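You operate a simulated robot arm through the tools that you are given. There is no shell and no other tool. Be economical: measure what you need, move in short steps, check, and stop when the job is done.

You run a simulated robot arm. Do the job below in one go: nothing can be reset, and whatever is moved stays where it is left.

JOB
Wipe the ink smudge off the light pad while it is lit.
Fine: use the felt wiper, put it back and switch the pad off again. What is to be rubbed or washed off counts as gone when no trace of it is left.

It is judged by the outcome, as a careful person would: the job done as asked, and still so three seconds after it is handed in. It fails if anything else is knocked over, pushed out of place, dropped, spilled or broken.

ROBOT AND FRAMES
A 7-joint arm with a fingered hand, fixed in place. Base frame: the origin is at the foot of the arm, x ahead of it, y to its left, z up. Readings come in mm, degrees, newtons and seconds.
With the tool pointing down near the work surface it reaches from about 300 to 700 mm from the base axis. Its first joint turns from -166.0 to 166.0 degrees. Payload 4 kg.
The tool frame sits at the grasp point between the pads (the TCP): z along the fingers, y along the line on which they close. The tips reach 26 mm beyond it. The gripper opens to 156 mm. The gripper's body begins 73 mm behind the TCP. The gripper is a hand of 4 fingers: y runs from the thumb to the fingers, the wrist lies at [0, 0, -239] in the tool frame, and closing takes about 1.5 s.
Orientation is told as [roll, pitch, yaw] about the base's x, y, z axes, in that order, counted from this pose: with the fingers straight down and closing along the base's y, the tool's x points along the base's -x, its y along +y and its z along -z.

CONTROLS
- The arm moves only by the tool send_rows. Its argument "rows" is text: rows parted by semicolons, each of 7 numbers parted by spaces: the finger opening in mm, from 0 to 156, then the shift along the tool's x, y, z in units of 400 mm (1.0 is 400 mm), then the turn, a rotation vector about the tool's x, y, z in units of 180 degrees (1.0 is 180 degrees). In form: hand dx dy dz rx ry rz; .... A call has 1 to 12 rows; each row is the pose to reach, as a shift and turn from the pose commanded when the call began, along the tool's axes at that moment. A call with a number of a shift or a turn outside -1 to 1 is refused whole. A row lasts 0.2 s, in which the tool goes at most 50 mm and 8.6 degrees; a call with a longer step from one row to the next is refused whole, and so is a gripper value outside its range. A pose out of reach is approached as far as the arm can. The call stops where the force on the tool passes 40 N (or 10 N more than at its start, if that is more) or the arm is blocked; 0.2 s more then pass. The fingers move at their own pace (about 72 mm/s each) and stop on an object; they squeeze with about 23 N. The grip force told is the motor's: it shows also when the fingers shut on nothing. Time passes only in rows, and 0.2 s behind the last, so rows that repeat a pose let the fingers close. The reply holds the time, the measured pose of the TCP, the force on the tool along the base axes, the opening and the grip force, in the units named above and with some noise, with the torque about the TCP (base axes, N m) and any sound that the robot's microphone picked up.
- Cameras (640 x 400 px; columns grow to the right, rows downward): "scene" is fixed at [213.6, 497.6, 1533.9]; the picture's right is [-0.97, -0.24, 0.00], its down [-0.16, 0.65, -0.74] and it looks along [0.18, -0.72, -0.67] (base axes); focal length 338 px, centre (320, 200). "wrist" rides on the gripper at [58, -58, -91] in the tool frame; the picture's right is [0.71, 0.71, 0.00], its down [-0.53, 0.53, -0.67] and it looks along [-0.47, 0.47, 0.74] (tool axes); focal length 265 px, centre (320, 200). There is no depth. A picture from a camera that has moved, and an enlarged one, comes with that camera's place and axes in the base frame and with its lens. The place of the scene camera against the robot may be out by one fixed shift of up to 25 mm in any direction.
- snapshot(camera): a new picture of that camera. It takes no simulated time.
- set_grasp(shape): the hand has 4 fingers and takes this shape, open, in about a second: jaw (thumb against the fingers, like two jaws); tri (thumb and two fingers); tip (a fingertip pinch); poke (one finger out to press); point (the index stretched); flat (the hand flat); cup (the hand cupped); fist (a fist). The gripper value then closes the fingers along that shape, each until it touches; the sizes above hold for jaw. It gives what a move gives, with no picture.
- enlarge(camera, box): a new picture of the part [left, top, right, bottom] of that camera's present view, enlarged. It takes no simulated time.
- finish_job(): hands the job in; it is judged then, once.

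Go step by step. Nothing tells you positions but the pictures and the camera data: compare them with the known pose of the tool, close in by small moves and look again before you grip or let go. The budget is 120 turns and 76 pictures, counting those below and the enlarged ones. Unless the task says otherwise, let go and move clear before handing in, and close with one line.

The tools are called after "Call:" as name(argument=value, ...) on one line, values as JSON. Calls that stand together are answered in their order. send_rows: Moves the arm, as the interface text tells. Its arguments: {"type":"object","properties":{"rows":{"type":"string"}},"required":["rows"]} The other tools are called the same way: set_grasp (shape) gives the hand a shape; snapshot (camera) takes a picture; enlarge (camera, box) takes an enlarged picture of a part of a camera's view; finish_job () hands the job in.

At the start:

```text
clock: 0.0
tcp_pos: [356.1, -326.6, 1111.6]
tool_rot: [0.0, -0.1, 0.0]
force: [-0.1, -0.1, -0.4]
torque: [0.01, 0.0, 0.0]
width: 155.9
grasp_force: 0.1
shape: jaw
```

scene: 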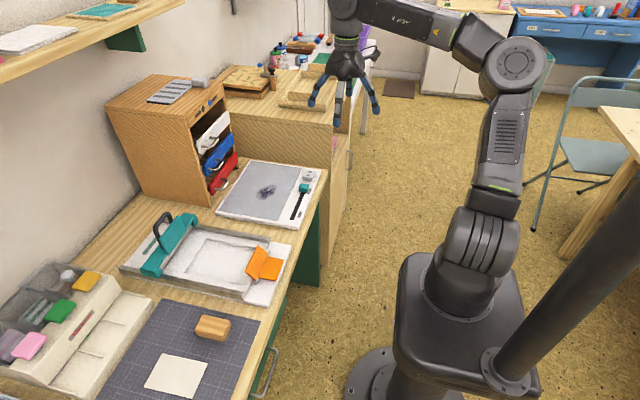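
wrist: 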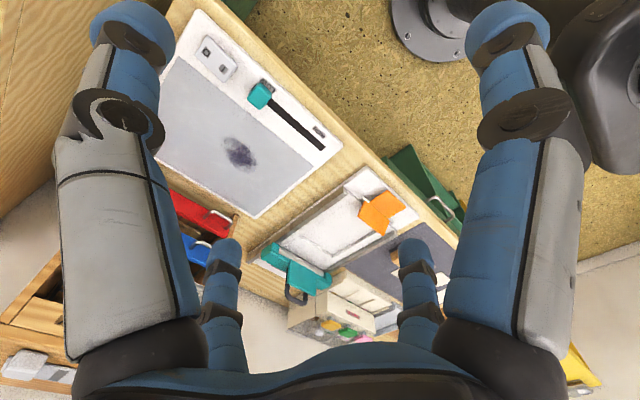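

The light pad with its smudge lies in the middle of the bench; I look closer to find the wiper and the switch.

Call:
enlarge(camera="scene", box=[200, 140, 340, 230])

Call:
enlarge(camera="scene", box=[0, 230, 300, 400])

Call:
enlarge(camera="wrist", box=[150, 0, 360, 210])

Call:
enlarge(camera="scene", box=[100, 30, 400, 200])

```text
4.44 times, centred on (270, 185) of scene
camera zoom: at [213.6, 497.6, 1533.9], right [-0.97, -0.24, 0.0], down [-0.16, 0.65, -0.74], along [0.18, -0.72, -0.67], focal length 1501 px, centre (542, 267)
```

zoom: 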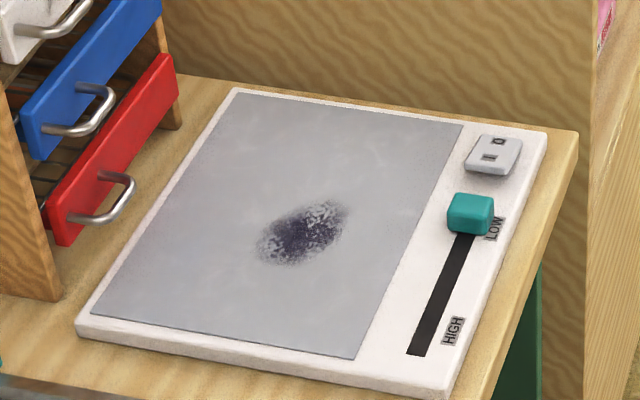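

```text
2.13 times, centred on (150, 315) of scene
camera zoom: at [213.6, 497.6, 1533.9], right [-0.97, -0.24, 0.0], down [-0.16, 0.65, -0.74], along [0.18, -0.72, -0.67], focal length 721 px, centre (683, -45)
```

zoom: 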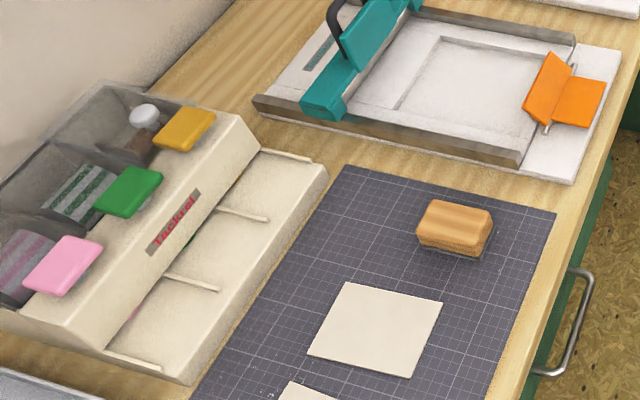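

```text
1.90 times, centred on (255, 105) of wrist
camera zoom: at [298.4, -384.1, 1202.2], right [-0.71, 0.71, 0.0], down [0.53, 0.53, 0.67], along [0.47, 0.47, -0.74], focal length 506 px, centre (444, 381)
```

zoom: 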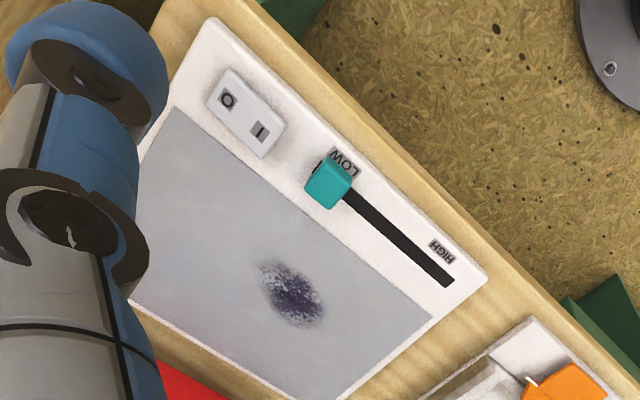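

```text
2.13 times, centred on (250, 115) of scene
camera zoom: at [213.6, 497.6, 1533.9], right [-0.97, -0.24, 0.0], down [-0.16, 0.65, -0.74], along [0.18, -0.72, -0.67], focal length 721 px, centre (469, 381)
```

zoom: 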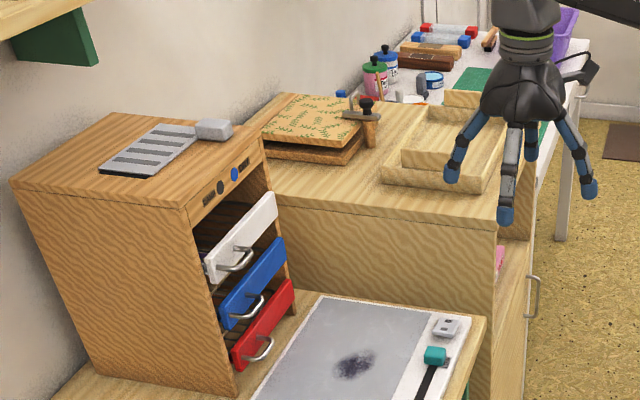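

The pad lies around (600,-300,770) with a rocker switch near the edge; the wooden block on the mat, about (546,191), is likely the felt wiper. I go nearer for a better look at the switch.

Call:
send_rows(rows="156 -0.04 0 0.09 0 0 0; 156 -0.08 0 0.18 0 0 0; 156 -0.12 0 0.27 0 0 0; 156 -0.15 0 0.36 0 0 0; 156 -0.15 0 0.36 0 0 0")

Call:
snapshot(camera="wrist")

Call:
snapshot(camera="scene")

```text
clock: 1.2
tcp_pos: [417.3, -326.5, 966.0]
tool_rot: [0.1, -0.1, 0.0]
force: [-0.2, -0.2, -0.1]
torque: [0.03, 0.0, -0.03]
width: 156.0
grasp_force: 0.1
shape: jaw
```

```text
69 pictures are left
camera wrist: at [358.5, -384.5, 1056.9], right [-0.71, 0.71, 0.0], down [0.53, 0.53, 0.67], along [0.47, 0.47, -0.74], focal length 265 px, centre (320, 200)
```

wrist: 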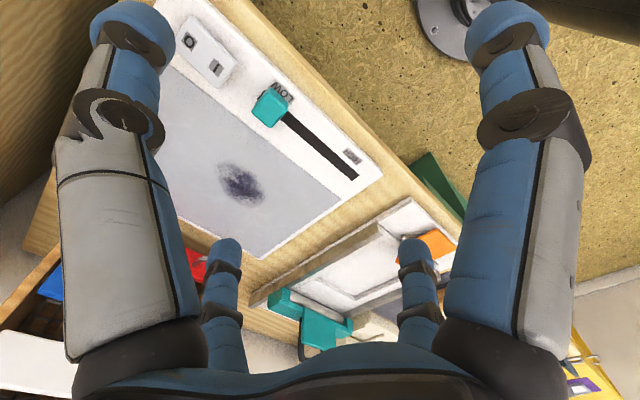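

```text
68 pictures are left
```

scene: 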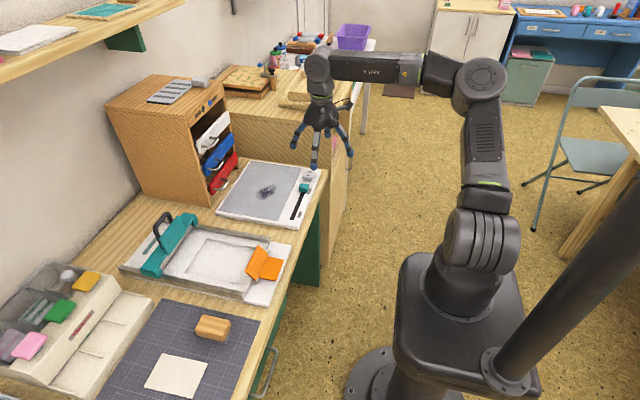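

The rocker's "I" is at about (485,-403,775), close to the side of the taller bench. I turn the hand so that its narrow side faces that bench, then take the poke shape.

Call:
send_rows(rows="156 0 0 0 0 0 0.0455; 156 0 0 0 0 0 0.091; 156 0 0 0 0 0 0.1365; 156 0 0 0 0 0 0.182; 156 0 0 0 0 0 0.2275; 156 0 0 0 0 0 0.273; 156 0 0 0 0 0 0.3185; 156 0 0 0 0 0 0.364; 156 0 0 0 0 0 0.4095; 156 0 0 0 0 0 0.455; 156 0 0 0 0 0 0.5; 156 0 0 0 0 0 0.5")

Call:
set_grasp(shape="poke")

Call:
snapshot(camera="wrist")

Call:
enlarge(camera="scene", box=[220, 60, 380, 240])

```text
clock: 3.8
tcp_pos: [416.9, -326.7, 966.7]
tool_rot: [0.0, 0.0, -90.2]
force: [0.6, -0.5, 0.4]
torque: [0.01, 0.02, 0.01]
width: 156.0
grasp_force: 0.0
shape: jaw
```

```text
clock: 4.7
tcp_pos: [417.2, -327.1, 966.9]
tool_rot: [0.1, 0.0, -90.0]
force: [-1.0, 0.0, 0.6]
torque: [0.01, -0.01, 0.0]
width: 0.0
grasp_force: 0.1
shape: poke
```

```text
67 pictures are left
camera wrist: at [358.5, -268.6, 1057.6], right [0.71, 0.71, 0.0], down [0.53, -0.53, 0.67], along [0.47, -0.47, -0.74], focal length 265 px, centre (320, 200)
```

wrist: 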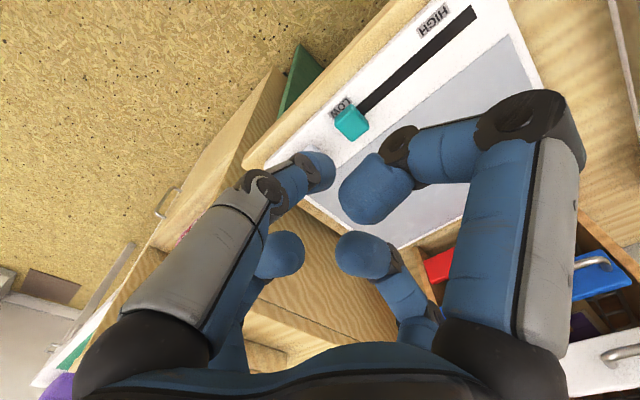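

```text
2.22 times, centred on (300, 150) of scene
camera zoom: at [213.6, 497.6, 1533.9], right [-0.97, -0.24, 0.0], down [-0.16, 0.65, -0.74], along [0.18, -0.72, -0.67], focal length 751 px, centre (364, 311)
```

zoom: 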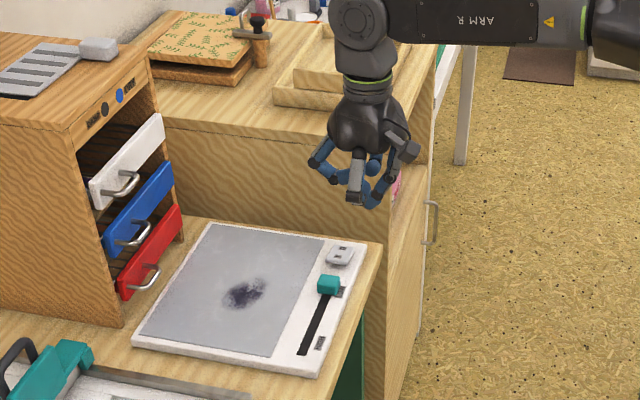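

In the poke shape one fingertip seems to lie right on the tool axis, about 26 mm beyond the TCP. I check it enlarged.

Call:
enlarge(camera="wrist", box=[220, 80, 460, 300])

Call:
enlarge(camera="scene", box=[280, 90, 350, 160])

```text
1.82 times, centred on (340, 190) of wrist
camera zoom: at [358.5, -268.6, 1057.6], right [0.71, 0.71, 0.0], down [0.53, -0.53, 0.67], along [0.47, -0.47, -0.74], focal length 483 px, centre (284, 218)
```

zoom: 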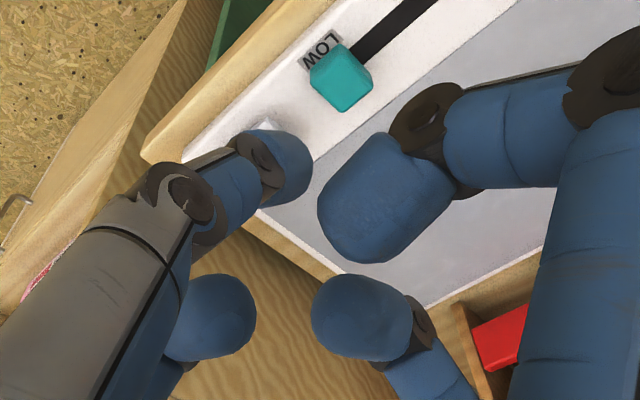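

```text
5.71 times, centred on (315, 125) of scene
camera zoom: at [213.6, 497.6, 1533.9], right [-0.97, -0.24, 0.0], down [-0.16, 0.65, -0.74], along [0.18, -0.72, -0.67], focal length 1930 px, centre (349, 629)
```

zoom: 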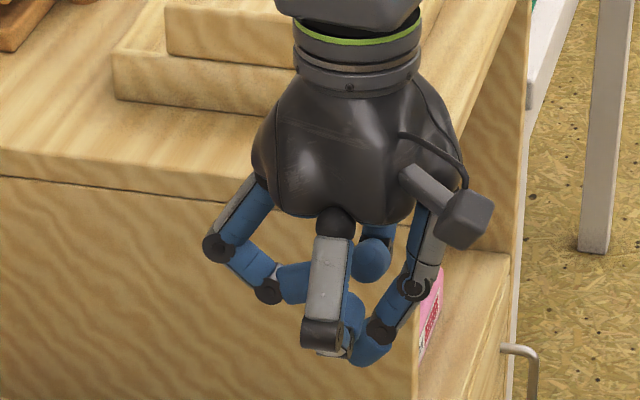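

The thumb's tip pokes along the tool axis. I place the "I" end at about (488,-403,765); I come in leaned 15° away from the bench side and stop some 40 mm above.

Call:
send_rows(rows="0 -0.034 0.0355 0.068 0 -0.0167 0; 0 -0.068 0.071 0.136 0 -0.0333 0; 0 -0.102 0.1065 0.204 0 -0.05 0; 0 -0.136 0.142 0.272 0 -0.0667 0; 0 -0.17 0.1775 0.34 0 -0.0833 0; 0 -0.17 0.1775 0.34 0 -0.0833 0")

Call:
snapshot(camera="wrist")

Call:
enlarge(camera="scene", box=[250, 120, 350, 220])

```text
clock: 6.1
tcp_pos: [487.9, -393.4, 831.7]
tool_rot: [0.1, -15.1, -90.0]
force: [-0.5, -0.2, -0.1]
torque: [-0.03, -0.03, -0.02]
width: 0.1
grasp_force: 23.3
shape: jaw
```

```text
63 pictures are left
camera wrist: at [429.7, -312.5, 903.0], right [0.71, 0.68, -0.18], down [0.52, -0.33, 0.78], along [0.47, -0.65, -0.59], focal length 265 px, centre (320, 200)
```

wrist: 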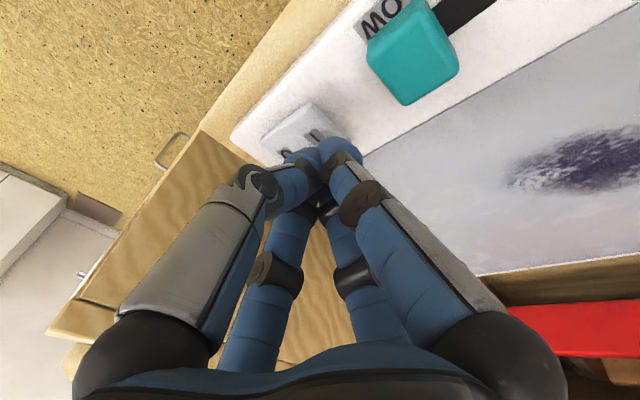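

```text
4.00 times, centred on (300, 170) of scene
camera zoom: at [213.6, 497.6, 1533.9], right [-0.97, -0.24, 0.0], down [-0.16, 0.65, -0.74], along [0.18, -0.72, -0.67], focal length 1351 px, centre (400, 320)
```

zoom: 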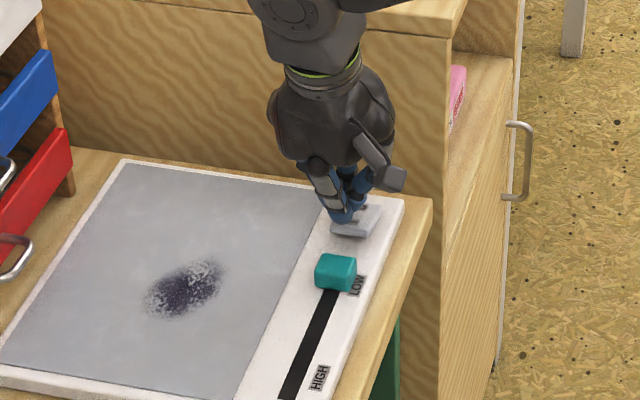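

Closing the hand to 0 turned the shape back into a closed jaw. I take the poke shape again and keep the value open this time.

Call:
set_grasp(shape="poke")

Call:
send_rows(rows="156 0 0 0 0 0 0")

Call:
snapshot(camera="wrist")

Call:
enlarge(camera="scene", box=[280, 140, 340, 200])

```text
clock: 7.0
tcp_pos: [487.5, -392.4, 830.8]
tool_rot: [0.1, -15.0, -89.9]
force: [0.1, -1.1, 0.1]
torque: [0.0, 0.01, 0.0]
width: 0.0
grasp_force: 0.1
shape: poke
```

```text
clock: 7.4
tcp_pos: [488.3, -392.7, 830.1]
tool_rot: [0.1, -15.0, -90.0]
force: [0.6, 0.0, 0.8]
torque: [-0.01, 0.02, 0.0]
width: 0.0
grasp_force: 0.0
shape: poke
```

```text
61 pictures are left
camera wrist: at [429.4, -312.4, 903.2], right [0.71, 0.68, -0.18], down [0.53, -0.34, 0.78], along [0.47, -0.65, -0.6], focal length 265 px, centre (320, 200)
```

wrist: 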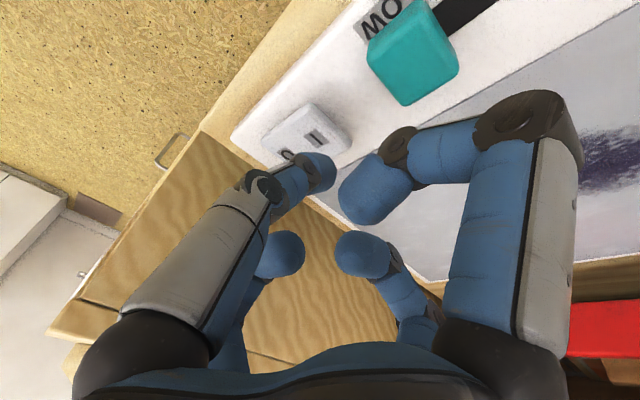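

```text
6.67 times, centred on (310, 170) of scene
camera zoom: at [213.6, 497.6, 1533.9], right [-0.97, -0.24, 0.0], down [-0.16, 0.65, -0.74], along [0.18, -0.72, -0.67], focal length 2252 px, centre (387, 400)
```

zoom: 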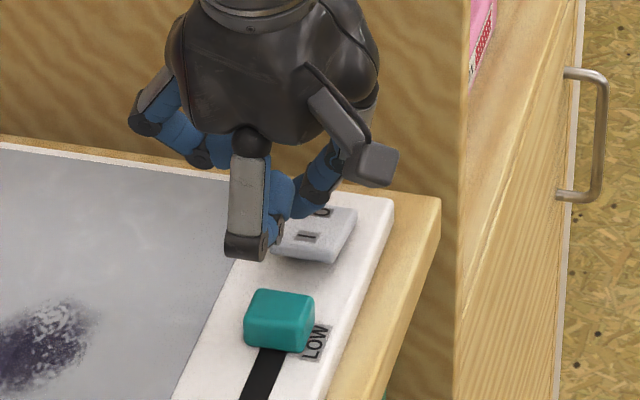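

Poke holds with the value at 156. The tip is some 30 mm over the "I" end; I lower it 15 mm with a small shift and check alignment.

Call:
send_rows(rows="156 0.005 -0.0075 0.0375 0 0 0; 156 0.005 -0.0075 0.0375 0 0 0")

Call:
enlarge(camera="wrist", box=[240, 80, 400, 240])

Call:
enlarge(camera="scene", box=[280, 150, 340, 200])

```text
clock: 8.0
tcp_pos: [485.5, -395.9, 816.3]
tool_rot: [0.1, -15.0, -90.0]
force: [0.3, -1.0, -0.4]
torque: [0.02, 0.02, 0.01]
width: 0.0
grasp_force: 0.0
shape: poke
```

```text
2.50 times, centred on (320, 160) of wrist
camera zoom: at [426.5, -314.7, 889.6], right [0.71, 0.68, -0.18], down [0.53, -0.34, 0.78], along [0.47, -0.65, -0.6], focal length 664 px, centre (320, 300)
```

zoom: 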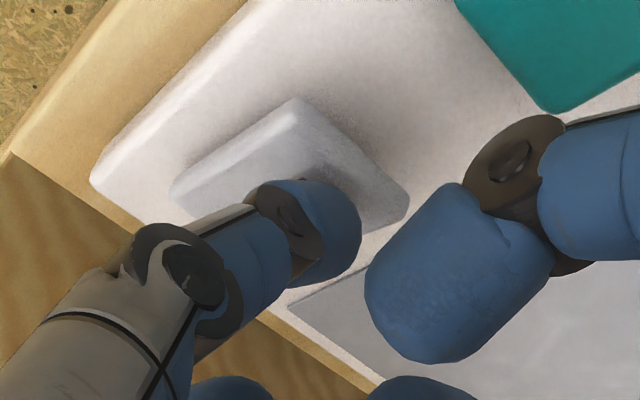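

```text
8.00 times, centred on (310, 175) of scene
camera zoom: at [213.6, 497.6, 1533.9], right [-0.97, -0.24, 0.0], down [-0.16, 0.65, -0.74], along [0.18, -0.72, -0.67], focal length 2702 px, centre (400, 400)
```

zoom: 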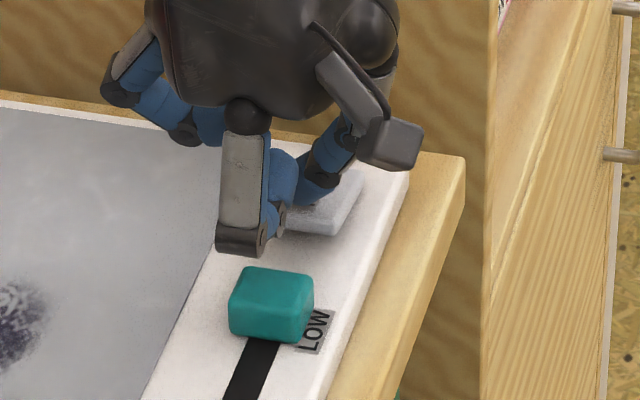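

The tip will land on the "I" end. I go straight down in 2 mm steps, watching force and sound.

Call:
send_rows(rows="156 0.0013 0 0.0048 0 0 0; 156 0.0026 0 0.0097 0 0 0; 156 0.0039 0 0.0145 0 0 0; 156 0.0052 0 0.0193 0 0 0; 156 0.0065 0 0.0242 0 0 0; 156 0.0078 0 0.029 0 0 0")

Call:
enlarge(camera="scene", box=[210, 140, 350, 240])

```text
clock: 9.4
tcp_pos: [484.1, -396.4, 806.9]
tool_rot: [0.2, -15.1, -90.0]
force: [-4.3, 6.4, 17.2]
torque: [0.15, 0.11, 0.0]
width: 0.0
grasp_force: 0.2
shape: poke
```

```text
4.00 times, centred on (280, 190) of scene
camera zoom: at [213.6, 497.6, 1533.9], right [-0.97, -0.24, 0.0], down [-0.16, 0.65, -0.74], along [0.18, -0.72, -0.67], focal length 1351 px, centre (480, 240)
```

zoom: 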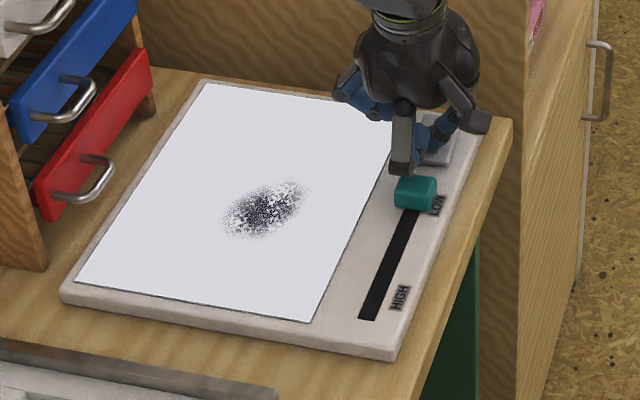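

The pad is lit now. I lift straight off, straighten up and head towards the wooden block on the mat.

Call:
send_rows(rows="156 -0.0259 0 -0.0966 0 0 0; 156 -0.0517 0 -0.193 0 0.02 0; 156 -0.0776 0 -0.29 0 0.05 0; 156 -0.0971 0 -0.362 0 0.0833 0; 156 -0.0971 0 -0.362 0 0.0833 0")

Call:
set_grasp(shape="jaw")

Call:
enlarge(camera="scene", box=[210, 140, 350, 240])

```text
clock: 10.6
tcp_pos: [485.2, -400.7, 955.4]
tool_rot: [0.0, 0.0, -90.0]
force: [0.8, -0.2, 0.1]
torque: [-0.02, 0.02, 0.0]
width: 0.3
grasp_force: 0.1
shape: poke
```

```text
clock: 11.5
tcp_pos: [485.2, -400.9, 954.9]
tool_rot: [0.2, -0.1, -90.0]
force: [0.1, 0.6, -1.1]
torque: [-0.02, 0.0, 0.01]
width: 155.9
grasp_force: 0.1
shape: jaw
```

```text
4.00 times, centred on (280, 190) of scene
camera zoom: at [213.6, 497.6, 1533.9], right [-0.97, -0.24, 0.0], down [-0.16, 0.65, -0.74], along [0.18, -0.72, -0.67], focal length 1351 px, centre (480, 240)
```

zoom: 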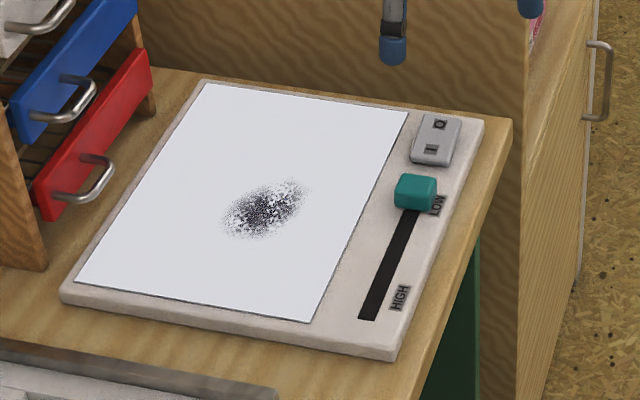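

The pad stays lit. I travel to the block on the mat, turning the hand back to its first orientation on the way.

Call:
send_rows(rows="156 0.11 0 0 0 0 -0.045; 156 0.22 0 0 0 0 -0.09; 156 0.33 0 0 0 0 -0.135; 156 0.44 0 0 0 0 -0.18; 156 0.55 0 0 0 0 -0.225; 156 0.66 0 0 0 0 -0.27; 156 0.77 0 0 0 0 -0.315; 156 0.88 0 0 0 0 -0.36; 156 0.97 0 0 0 0 -0.405; 156 0.97 0 0 0 0 -0.45; 156 0.97 0 0 0 0 -0.5; 156 0.97 0 0 0 0 -0.5")

Call:
send_rows(rows="156 0.01 0.1 0.02 0 0 0; 156 0.02 0.2 0.04 0 0 0; 156 0.03 0.3 0.07 0 0 0; 156 0.03 0.3 0.09 0 0 0")

Call:
snapshot(camera="wrist")

Call:
snapshot(camera="scene")

```text
refused: row 11 steps farther than a row can; nothing moved
```

```text
clock: 12.5
tcp_pos: [582.9, -376.3, 924.1]
tool_rot: [0.0, 0.1, -89.9]
force: [0.7, 0.4, -0.1]
torque: [0.02, 0.05, -0.01]
width: 155.9
grasp_force: 0.1
shape: jaw
out of reach, approached as far as the arm can: row 3, 4
```

```text
55 pictures are left
camera wrist: at [525.1, -318.1, 1015.0], right [0.71, 0.71, 0.0], down [0.53, -0.53, 0.67], along [0.47, -0.47, -0.74], focal length 265 px, centre (320, 200)
```

wrist: 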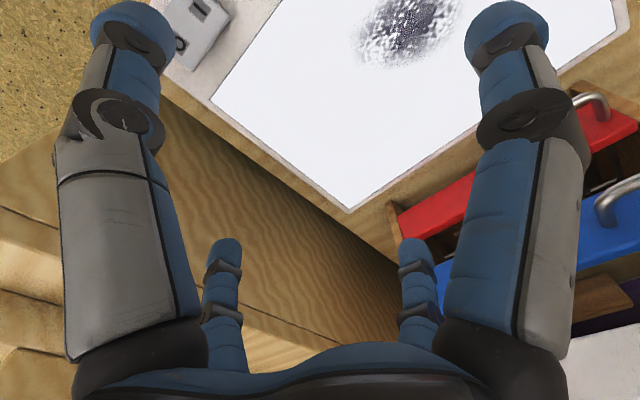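

```text
54 pictures are left
```

scene: 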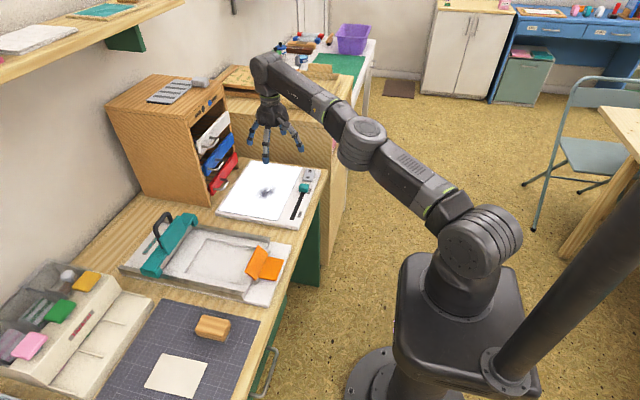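

A refused call left me short of the path; the hand stands safely above the pad at (583,-376,924). I now travel towards the block step by step.

Call:
send_rows(rows="156 0.1 -0.035 -0.02 0 0 -0.045; 156 0.2 -0.07 -0.04 0 0 -0.09; 156 0.3 -0.105 -0.05 0 0 -0.135; 156 0.4 -0.14 -0.05 0 0 -0.18; 156 0.5 -0.175 -0.05 0 0 -0.225; 156 0.6 -0.21 -0.05 0 0 -0.27; 156 0.7 -0.245 -0.05 0 0 -0.315; 156 0.8 -0.28 -0.05 0 0 -0.36; 156 0.9 -0.28 -0.05 0 0 -0.405; 156 1 -0.28 -0.05 0 0 -0.45; 156 1 -0.28 -0.05 0 0 -0.495; 156 1 -0.28 -0.05 0 0 -0.5")

```text
clock: 15.1
tcp_pos: [471.5, 22.4, 942.4]
tool_rot: [0.0, 0.0, 0.1]
force: [0.0, 0.1, -0.8]
torque: [-0.02, -0.01, 0.01]
width: 156.0
grasp_force: 0.0
shape: jaw
```

The hand is at (471,22,942) in its first orientation. I go on 85 mm to the left and look.

Call:
send_rows(rows="156 0 0.11 0.03 0 0 0; 156 0 0.21 0.06 0 0 0; 156 0 0.21 0.06 0 0 0")

Call:
snapshot(camera="wrist")

Call:
enlarge(camera="scene", box=[100, 270, 300, 400])

```text
clock: 15.9
tcp_pos: [470.6, 107.6, 921.1]
tool_rot: [-0.1, -0.1, 0.0]
force: [0.0, 0.3, 0.2]
torque: [0.0, 0.02, -0.02]
width: 155.8
grasp_force: 0.2
shape: jaw
```

```text
53 pictures are left
camera wrist: at [411.7, 50.6, 1011.7], right [-0.71, 0.71, 0.0], down [0.53, 0.53, 0.67], along [0.47, 0.47, -0.74], focal length 265 px, centre (320, 200)
```

wrist: 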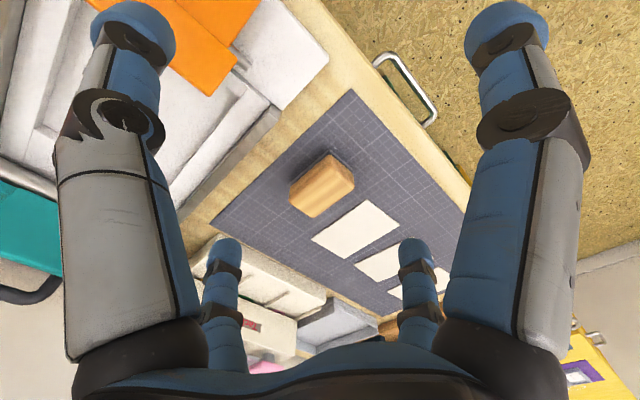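

```text
3.08 times, centred on (200, 335) of scene
camera zoom: at [213.6, 497.6, 1533.9], right [-0.97, -0.24, 0.0], down [-0.16, 0.65, -0.74], along [0.18, -0.72, -0.67], focal length 1039 px, centre (689, -215)
```

zoom: 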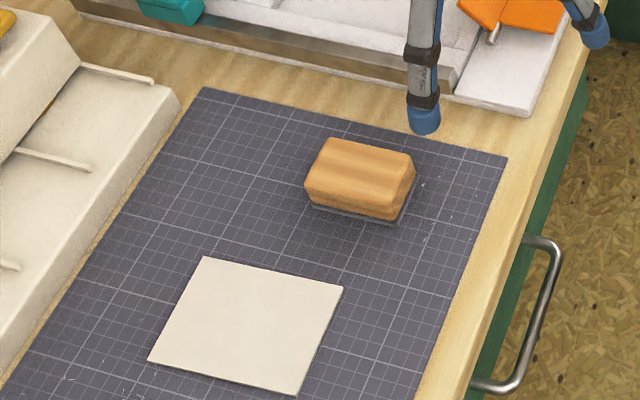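

The block has a dark felt sole, so it is the wiper. I enlarge it to measure its place and direction.

Call:
enlarge(camera="wrist", box=[270, 130, 380, 240])

```text
3.64 times, centred on (325, 185) of wrist
camera zoom: at [411.7, 50.6, 1011.7], right [-0.71, 0.71, 0.0], down [0.53, 0.53, 0.67], along [0.47, 0.47, -0.74], focal length 965 px, centre (302, 254)
```

zoom: 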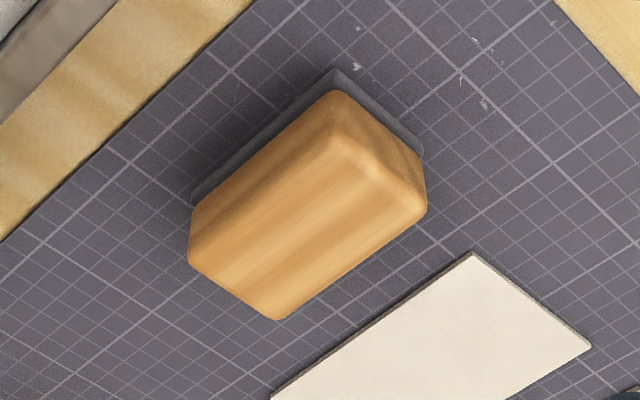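

The wiper's sole lies about x 513–582, y 166–209, some 30 mm high, square to the axes. The four fingers stand on ±x and ±y, so I open only to 100 mm to clear the trimmer, and move above it.

Call:
send_rows(rows="100 -0.065 0.067 0.0425 0 0 0; 100 -0.13 0.134 0.085 0 0 0; 100 -0.1935 0.201 0.1275 0 0 0; 100 -0.1935 0.201 0.1275 0 0 0")

Call:
snapshot(camera="wrist")

Call:
enlarge(camera="scene", box=[100, 230, 300, 360])

```text
clock: 16.9
tcp_pos: [550.5, 188.3, 869.9]
tool_rot: [0.0, 0.1, 0.0]
force: [-0.1, 0.5, -1.6]
torque: [-0.03, 0.01, -0.01]
width: 100.3
grasp_force: 0.0
shape: jaw
```

```text
50 pictures are left
camera wrist: at [491.5, 129.6, 959.3], right [-0.71, 0.71, 0.0], down [0.53, 0.53, 0.67], along [0.47, 0.47, -0.74], focal length 265 px, centre (320, 200)
```

wrist: 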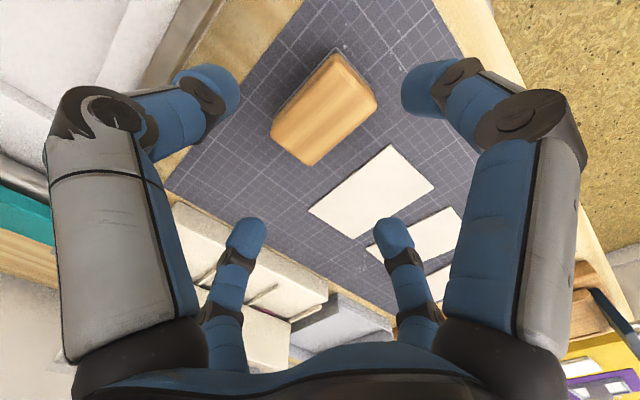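

```text
3.08 times, centred on (200, 295) of scene
camera zoom: at [213.6, 497.6, 1533.9], right [-0.97, -0.24, 0.0], down [-0.16, 0.65, -0.74], along [0.18, -0.72, -0.67], focal length 1039 px, centre (689, -92)
```

zoom: 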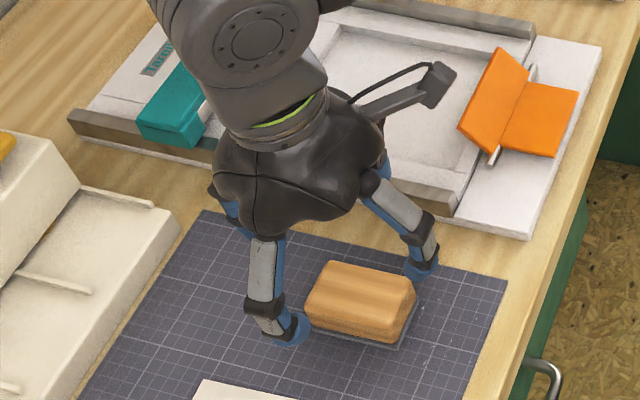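

My two views agree: wiper centre near (546,187). I correct by a few mm and go down to TCP z 812, then look.

Call:
send_rows(rows="100 0.01 -0.003 0.05 0 0 0; 100 0.01 -0.003 0.1 0 0 0; 100 0.01 -0.003 0.145 0 0 0; 100 0.01 -0.003 0.145 0 0 0")

Call:
snapshot(camera="wrist")

Call:
enlarge(camera="scene", box=[130, 250, 290, 370])

```text
clock: 17.9
tcp_pos: [545.4, 185.5, 811.7]
tool_rot: [0.0, -0.1, 0.0]
force: [0.2, -0.5, 0.3]
torque: [-0.01, 0.01, -0.03]
width: 100.4
grasp_force: 0.1
shape: jaw
```

```text
48 pictures are left
camera wrist: at [487.1, 128.8, 901.8], right [-0.71, 0.71, 0.0], down [0.53, 0.53, 0.67], along [0.47, 0.47, -0.74], focal length 265 px, centre (320, 200)
```

wrist: 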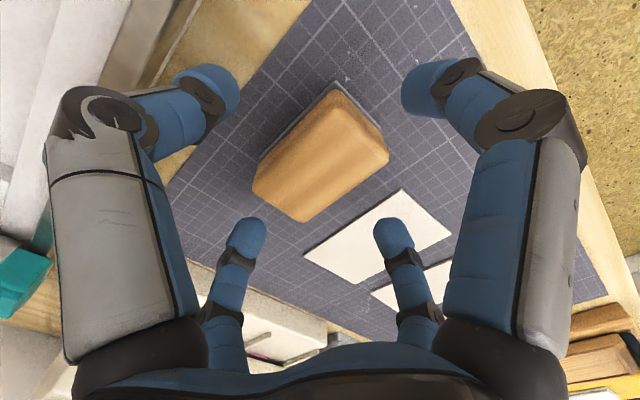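

```text
3.33 times, centred on (210, 310) of scene
camera zoom: at [213.6, 497.6, 1533.9], right [-0.97, -0.24, 0.0], down [-0.16, 0.65, -0.74], along [0.18, -0.72, -0.67], focal length 1126 px, centre (687, -167)
```

zoom: 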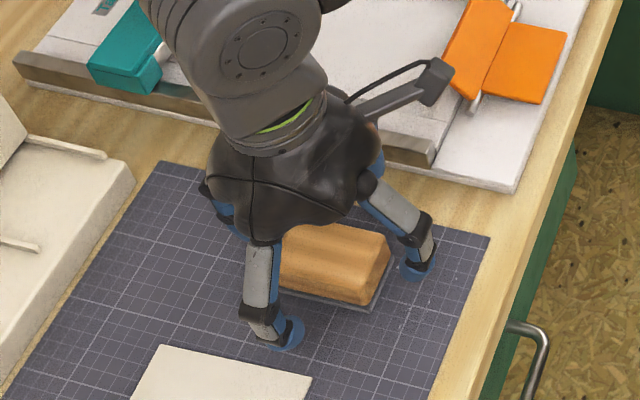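

Wiper centre checks out at (546,186). I lower 19 mm further and close gently.

Call:
send_rows(rows="100 0 0 0.025 0 0 0; 100 0 0 0.048 0 0 0; 100 0 0 0.048 0 0 0")

Call:
enlarge(camera="scene", box=[150, 270, 270, 360])

```text
clock: 18.7
tcp_pos: [544.8, 187.3, 792.7]
tool_rot: [-0.1, 0.0, 0.0]
force: [0.0, -0.2, 1.0]
torque: [-0.03, 0.01, 0.03]
width: 100.4
grasp_force: 0.1
shape: jaw
```

```text
4.44 times, centred on (210, 315) of scene
camera zoom: at [213.6, 497.6, 1533.9], right [-0.97, -0.24, 0.0], down [-0.16, 0.65, -0.74], along [0.18, -0.72, -0.67], focal length 1501 px, centre (809, -311)
```

zoom: 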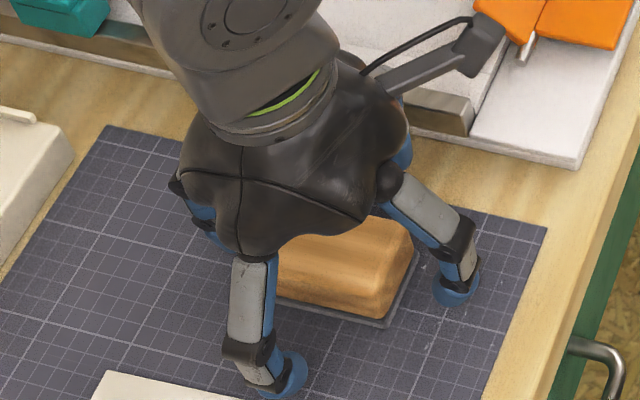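

The fingers surround the wiper without touching it. I close on it.

Call:
send_rows(rows="60 0 0 0 0 0 0; 20 0 0 0 0 0 0; 0 0 0 0 0 0 0; 0 0 0 0 0 0 0; 0 0 0 0 0 0 0; 0 0 0 0 0 0 0; 0 0 0 0 0 0 0")

Call:
snapshot(camera="wrist")

Call:
enlarge(camera="scene", box=[150, 270, 270, 360])

```text
clock: 20.3
tcp_pos: [545.6, 187.8, 793.6]
tool_rot: [0.0, -0.1, 0.0]
force: [0.5, -0.2, 0.0]
torque: [-0.01, 0.03, -0.01]
width: 45.4
grasp_force: 23.3
shape: jaw
```

```text
45 pictures are left
camera wrist: at [486.7, 130.1, 883.3], right [-0.71, 0.71, 0.0], down [0.53, 0.53, 0.67], along [0.47, 0.47, -0.74], focal length 265 px, centre (320, 200)
```

wrist: 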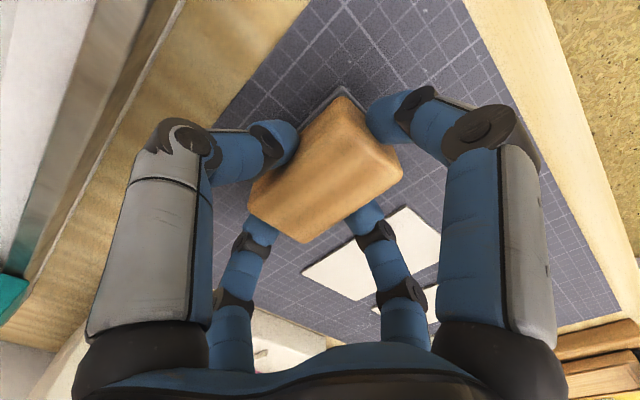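

```text
4.44 times, centred on (210, 315) of scene
camera zoom: at [213.6, 497.6, 1533.9], right [-0.97, -0.24, 0.0], down [-0.16, 0.65, -0.74], along [0.18, -0.72, -0.67], focal length 1501 px, centre (809, -311)
```

zoom: 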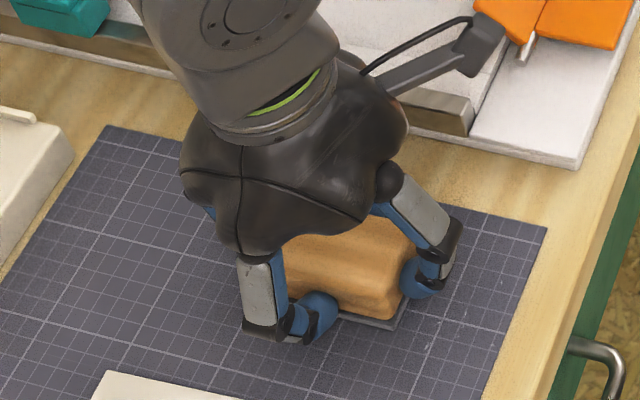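

The wiper is held firmly, with its width at 45 mm. I lift it.

Call:
send_rows(rows="0 0 0 -0.03 0 0 0; 0 0 0 -0.09 0 0 0; 0 0 0 -0.18 0 0 0; 0 0 0 -0.27 0 0 0; 0 0 0 -0.34 0 0 0; 0 0 0 -0.34 0 0 0")

Call:
snapshot(camera="wrist")

Call:
snapshot(camera="scene")

```text
clock: 21.7
tcp_pos: [544.9, 186.8, 928.5]
tool_rot: [0.0, 0.0, 0.0]
force: [1.1, -0.4, 0.1]
torque: [0.0, 0.01, 0.02]
width: 45.3
grasp_force: 23.2
shape: jaw
```

```text
43 pictures are left
camera wrist: at [486.7, 129.1, 1018.5], right [-0.71, 0.71, 0.0], down [0.53, 0.53, 0.67], along [0.47, 0.47, -0.74], focal length 265 px, centre (320, 200)
```

wrist: 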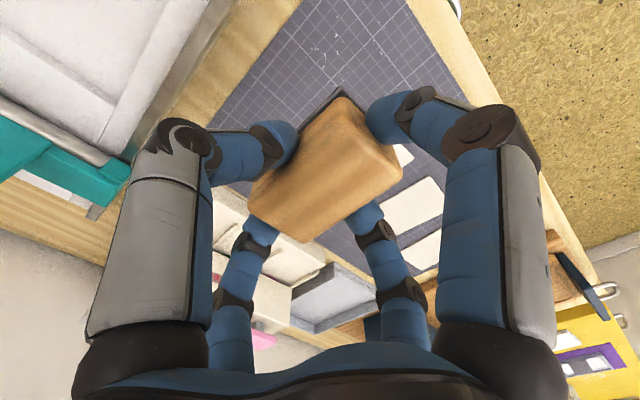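

```text
42 pictures are left
```

scene: 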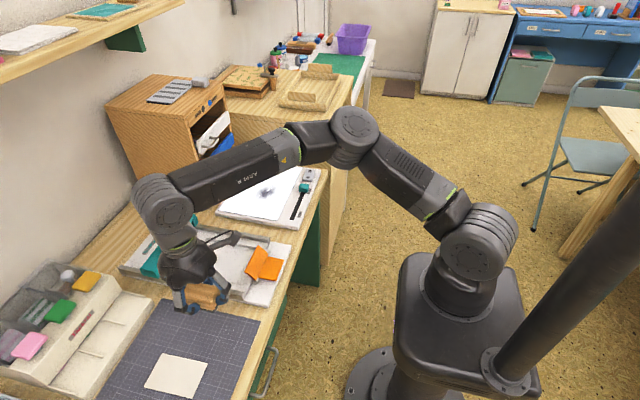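

The wiper is off the mat and well held. I carry it across towards the pad in two stretches.

Call:
send_rows(rows="0 0 -0.05 0 0 0 0; 0 0 -0.15 0 0 0 0; 0 0 -0.25 0 0 0 0; 0 0 -0.35 0 0 0 0; 0 0 -0.45 0 0 0 0; 0 0 -0.55 0 0 0 0; 0 0 -0.65 0 0 0 0; 0 0 -0.75 0 0 0 0; 0 0 -0.85 0 0 0 0; 0 0 -0.93 0 0 0 0; 0 0 -0.95 0 0 0 0; 0 0 -0.95 0 0 0 0")

```text
clock: 24.3
tcp_pos: [544.7, -194.8, 927.0]
tool_rot: [0.1, -0.1, 0.0]
force: [-1.1, 0.0, -0.4]
torque: [-0.02, 0.01, 0.0]
width: 45.3
grasp_force: 22.2
shape: jaw
```

The hand is at (545,-195,927). Next I go above the smudge at z 860.

Call:
send_rows(rows="0 -0.035 -0.055 0.03 0 0 0; 0 -0.07 -0.11 0.08 0 0 0; 0 -0.105 -0.165 0.12 0 0 0; 0 -0.138 -0.215 0.16 0 0 0; 0 -0.138 -0.215 0.16 0 0 0")

Call:
snapshot(camera="wrist")

Call:
enlarge(camera="scene", box=[180, 110, 340, 240])

```text
clock: 25.5
tcp_pos: [600.8, -282.9, 862.7]
tool_rot: [0.0, -0.1, 0.0]
force: [-0.3, 0.4, -0.1]
torque: [0.0, -0.01, 0.0]
width: 45.7
grasp_force: 22.9
shape: jaw
```

```text
41 pictures are left
camera wrist: at [541.9, -340.5, 953.6], right [-0.71, 0.71, 0.0], down [0.53, 0.53, 0.67], along [0.47, 0.47, -0.74], focal length 265 px, centre (320, 200)
```

wrist: 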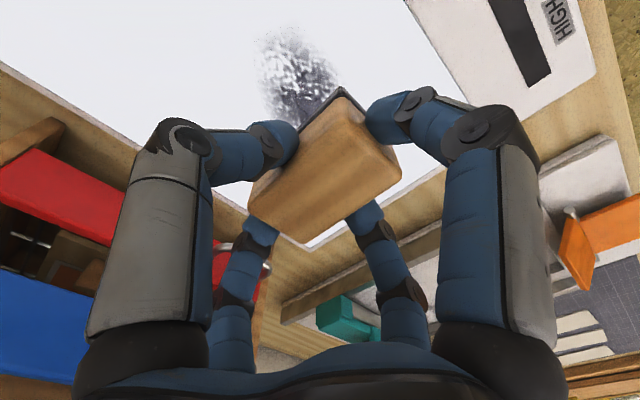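

```text
3.08 times, centred on (260, 175) of scene
camera zoom: at [213.6, 497.6, 1533.9], right [-0.97, -0.24, 0.0], down [-0.16, 0.65, -0.74], along [0.18, -0.72, -0.67], focal length 1039 px, centre (505, 277)
```

zoom: 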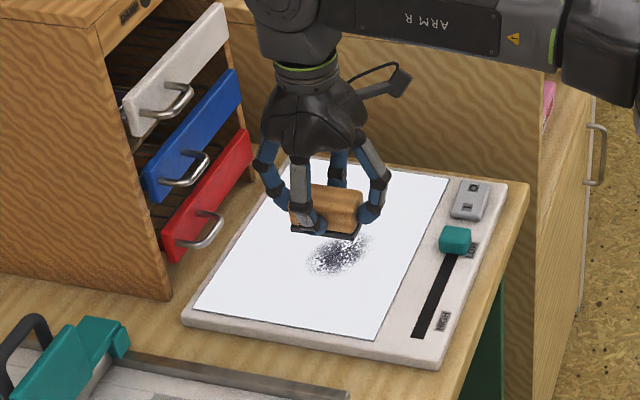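

The smudge spans about x 565–635, y -337 to -265. I set the wiper over its near end and lower towards the surface.

Call:
send_rows(rows="0 -0.0025 0.03 0.04 0 0 0; 0 -0.0025 0.05 0.08 0 0 0; 0 -0.0025 0.05 0.115 0 0 0; 0 -0.0025 0.05 0.115 0 0 0")

Call:
enlarge(camera="scene", box=[200, 130, 320, 230])

```text
clock: 26.5
tcp_pos: [599.8, -261.0, 816.8]
tool_rot: [0.0, -0.1, 0.0]
force: [0.1, -0.2, -0.5]
torque: [0.04, 0.0, -0.05]
width: 45.7
grasp_force: 22.8
shape: jaw
```

```text
4.00 times, centred on (260, 180) of scene
camera zoom: at [213.6, 497.6, 1533.9], right [-0.97, -0.24, 0.0], down [-0.16, 0.65, -0.74], along [0.18, -0.72, -0.67], focal length 1351 px, centre (560, 280)
```

zoom: 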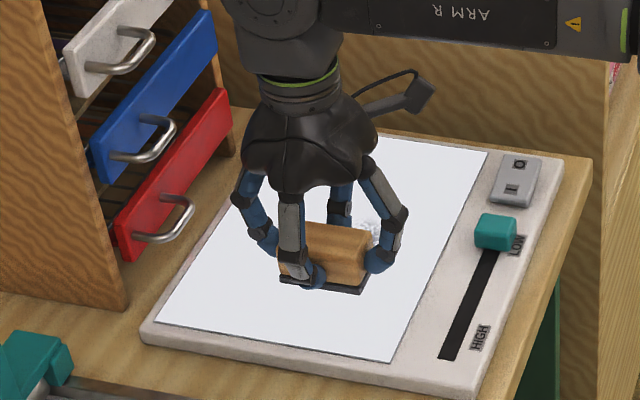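

Now slowly down in 1.2 mm steps until the felt meets the surface.

Call:
send_rows(rows="0 0 0 0.003 0 0 0; 0 0 0 0.006 0 0 0; 0 0 0 0.009 0 0 0; 0 0 0 0.012 0 0 0; 0 0 0 0.015 0 0 0; 0 0 0 0.018 0 0 0; 0 0 0 0.021 0 0 0; 0 0 0 0.024 0 0 0")

```text
clock: 28.3
tcp_pos: [599.1, -260.5, 809.3]
tool_rot: [0.0, -0.2, 0.0]
force: [-1.3, 0.8, 8.7]
torque: [0.0, 0.03, -0.05]
width: 45.4
grasp_force: 22.7
shape: jaw
```

Contact at TCP z 809 with about 9 N. I stroke along -y over the smudge and back.

Call:
send_rows(rows="0 0 -0.03 0 0 0 0; 0 0 -0.06 0 0 0 0; 0 0 -0.09 0 0 0 0; 0 0 -0.12 0 0 0 0; 0 0 -0.15 0 0 0 0; 0 0 -0.18 0 0 0 0; 0 0 -0.15 0 0 0 0; 0 0 -0.12 0 0 0 0; 0 0 -0.09 0 0 0 0; 0 0 -0.06 0 0 0 0; 0 0 -0.03 0 0 0 0; 0 0 0 0 0 0 0")

Call:
enlarge(camera="scene", box=[200, 130, 320, 230])

```text
clock: 30.9
tcp_pos: [599.9, -260.5, 809.2]
tool_rot: [-0.1, 0.0, -0.1]
force: [0.8, -7.2, 14.1]
torque: [-0.24, -0.01, -0.01]
width: 46.2
grasp_force: 23.2
shape: jaw
```

```text
4.00 times, centred on (260, 180) of scene
camera zoom: at [213.6, 497.6, 1533.9], right [-0.97, -0.24, 0.0], down [-0.16, 0.65, -0.74], along [0.18, -0.72, -0.67], focal length 1351 px, centre (560, 280)
```

zoom: 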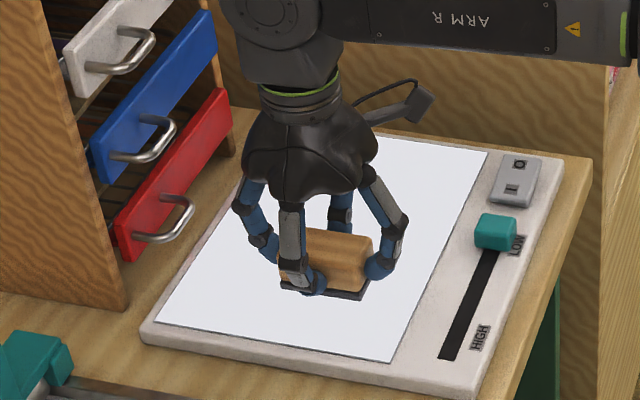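

The stroke took most or all of it. I add two passes offset by 12 mm to either side in x.

Call:
send_rows(rows="0 0.03 0 0 0 0 0; 0 0.03 -0.045 0 0 0 0; 0 0.03 -0.09 0 0 0 0; 0 0.03 -0.135 0 0 0 0; 0 0.03 -0.18 0 0 0 0; 0 0 -0.18 0 0 0 0; 0 -0.03 -0.17 0 0 0 0; 0 -0.03 -0.135 0 0 0 0; 0 -0.03 -0.09 0 0 0 0; 0 -0.03 -0.045 0 0 0 0; 0 -0.03 0 0 0 0 0; 0 -0.03 0.04 0 0 0 0")

```text
clock: 33.5
tcp_pos: [612.4, -244.2, 809.1]
tool_rot: [0.0, -0.2, 0.0]
force: [0.5, -5.6, 10.6]
torque: [-0.16, 0.02, -0.02]
width: 46.1
grasp_force: 23.2
shape: jaw
```

Now I lift off and inspect the pad.

Call:
send_rows(rows="0 0 0 -0.02 0 0 0; 0 0.03 0 -0.1 0 0 0; 0 0.06 0.05 -0.2 0 0 0; 0 0.1 0.13 -0.3 0 0 0; 0 0.13 0.22 -0.3 0 0 0; 0 0.13 0.22 -0.3 0 0 0")

Call:
enlarge(camera="scene", box=[210, 140, 330, 230])

Call:
snapshot(camera="wrist")

```text
refused: row 4 steps farther than a row can; nothing moved
```

```text
4.44 times, centred on (270, 185) of scene
camera zoom: at [213.6, 497.6, 1533.9], right [-0.97, -0.24, 0.0], down [-0.16, 0.65, -0.74], along [0.18, -0.72, -0.67], focal length 1501 px, centre (542, 267)
```

zoom: 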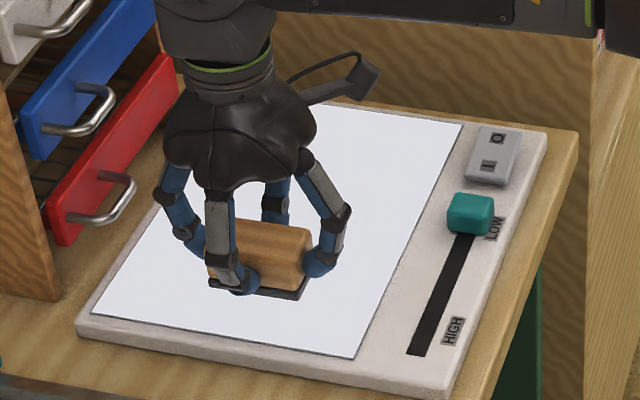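

```text
36 pictures are left
camera wrist: at [553.9, -302.9, 899.1], right [-0.71, 0.71, 0.0], down [0.53, 0.53, 0.67], along [0.47, 0.47, -0.74], focal length 265 px, centre (320, 200)
```

wrist: 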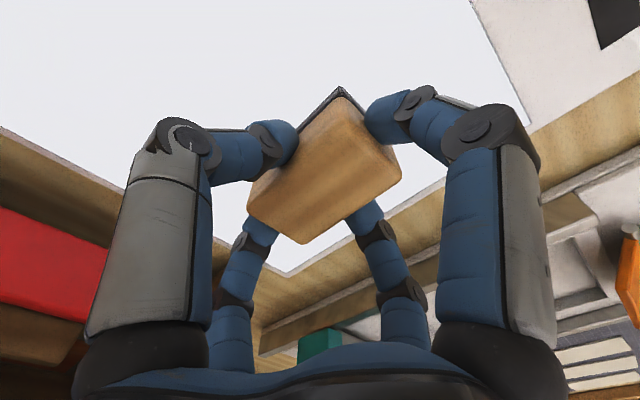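

The pad looks clean and has not shifted. One row of my lift was too long, so I lift with shorter steps.

Call:
send_rows(rows="0 0 0 -0.03 0 0 0; 0 0 0 -0.12 0 0 0; 0 0.04 0.03 -0.21 0 0 0; 0 0.08 0.08 -0.29 0 0 0; 0 0.13 0.18 -0.3 0 0 0; 0 0.13 0.28 -0.3 0 0 0; 0 0.13 0.28 -0.3 0 0 0")

Call:
enlarge(camera="scene", box=[210, 140, 330, 230])

```text
clock: 35.1
tcp_pos: [560.1, -132.7, 932.8]
tool_rot: [0.0, 0.0, 0.0]
force: [-0.5, 0.6, -0.9]
torque: [0.0, 0.01, -0.02]
width: 45.7
grasp_force: 23.1
shape: jaw
```

```text
4.44 times, centred on (270, 185) of scene
camera zoom: at [213.6, 497.6, 1533.9], right [-0.97, -0.24, 0.0], down [-0.16, 0.65, -0.74], along [0.18, -0.72, -0.67], focal length 1501 px, centre (542, 267)
```

zoom: 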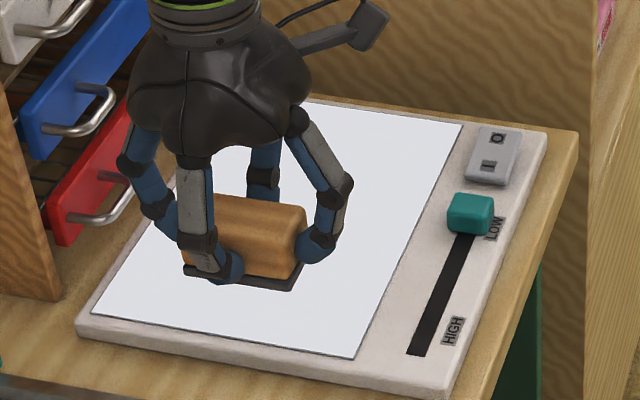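

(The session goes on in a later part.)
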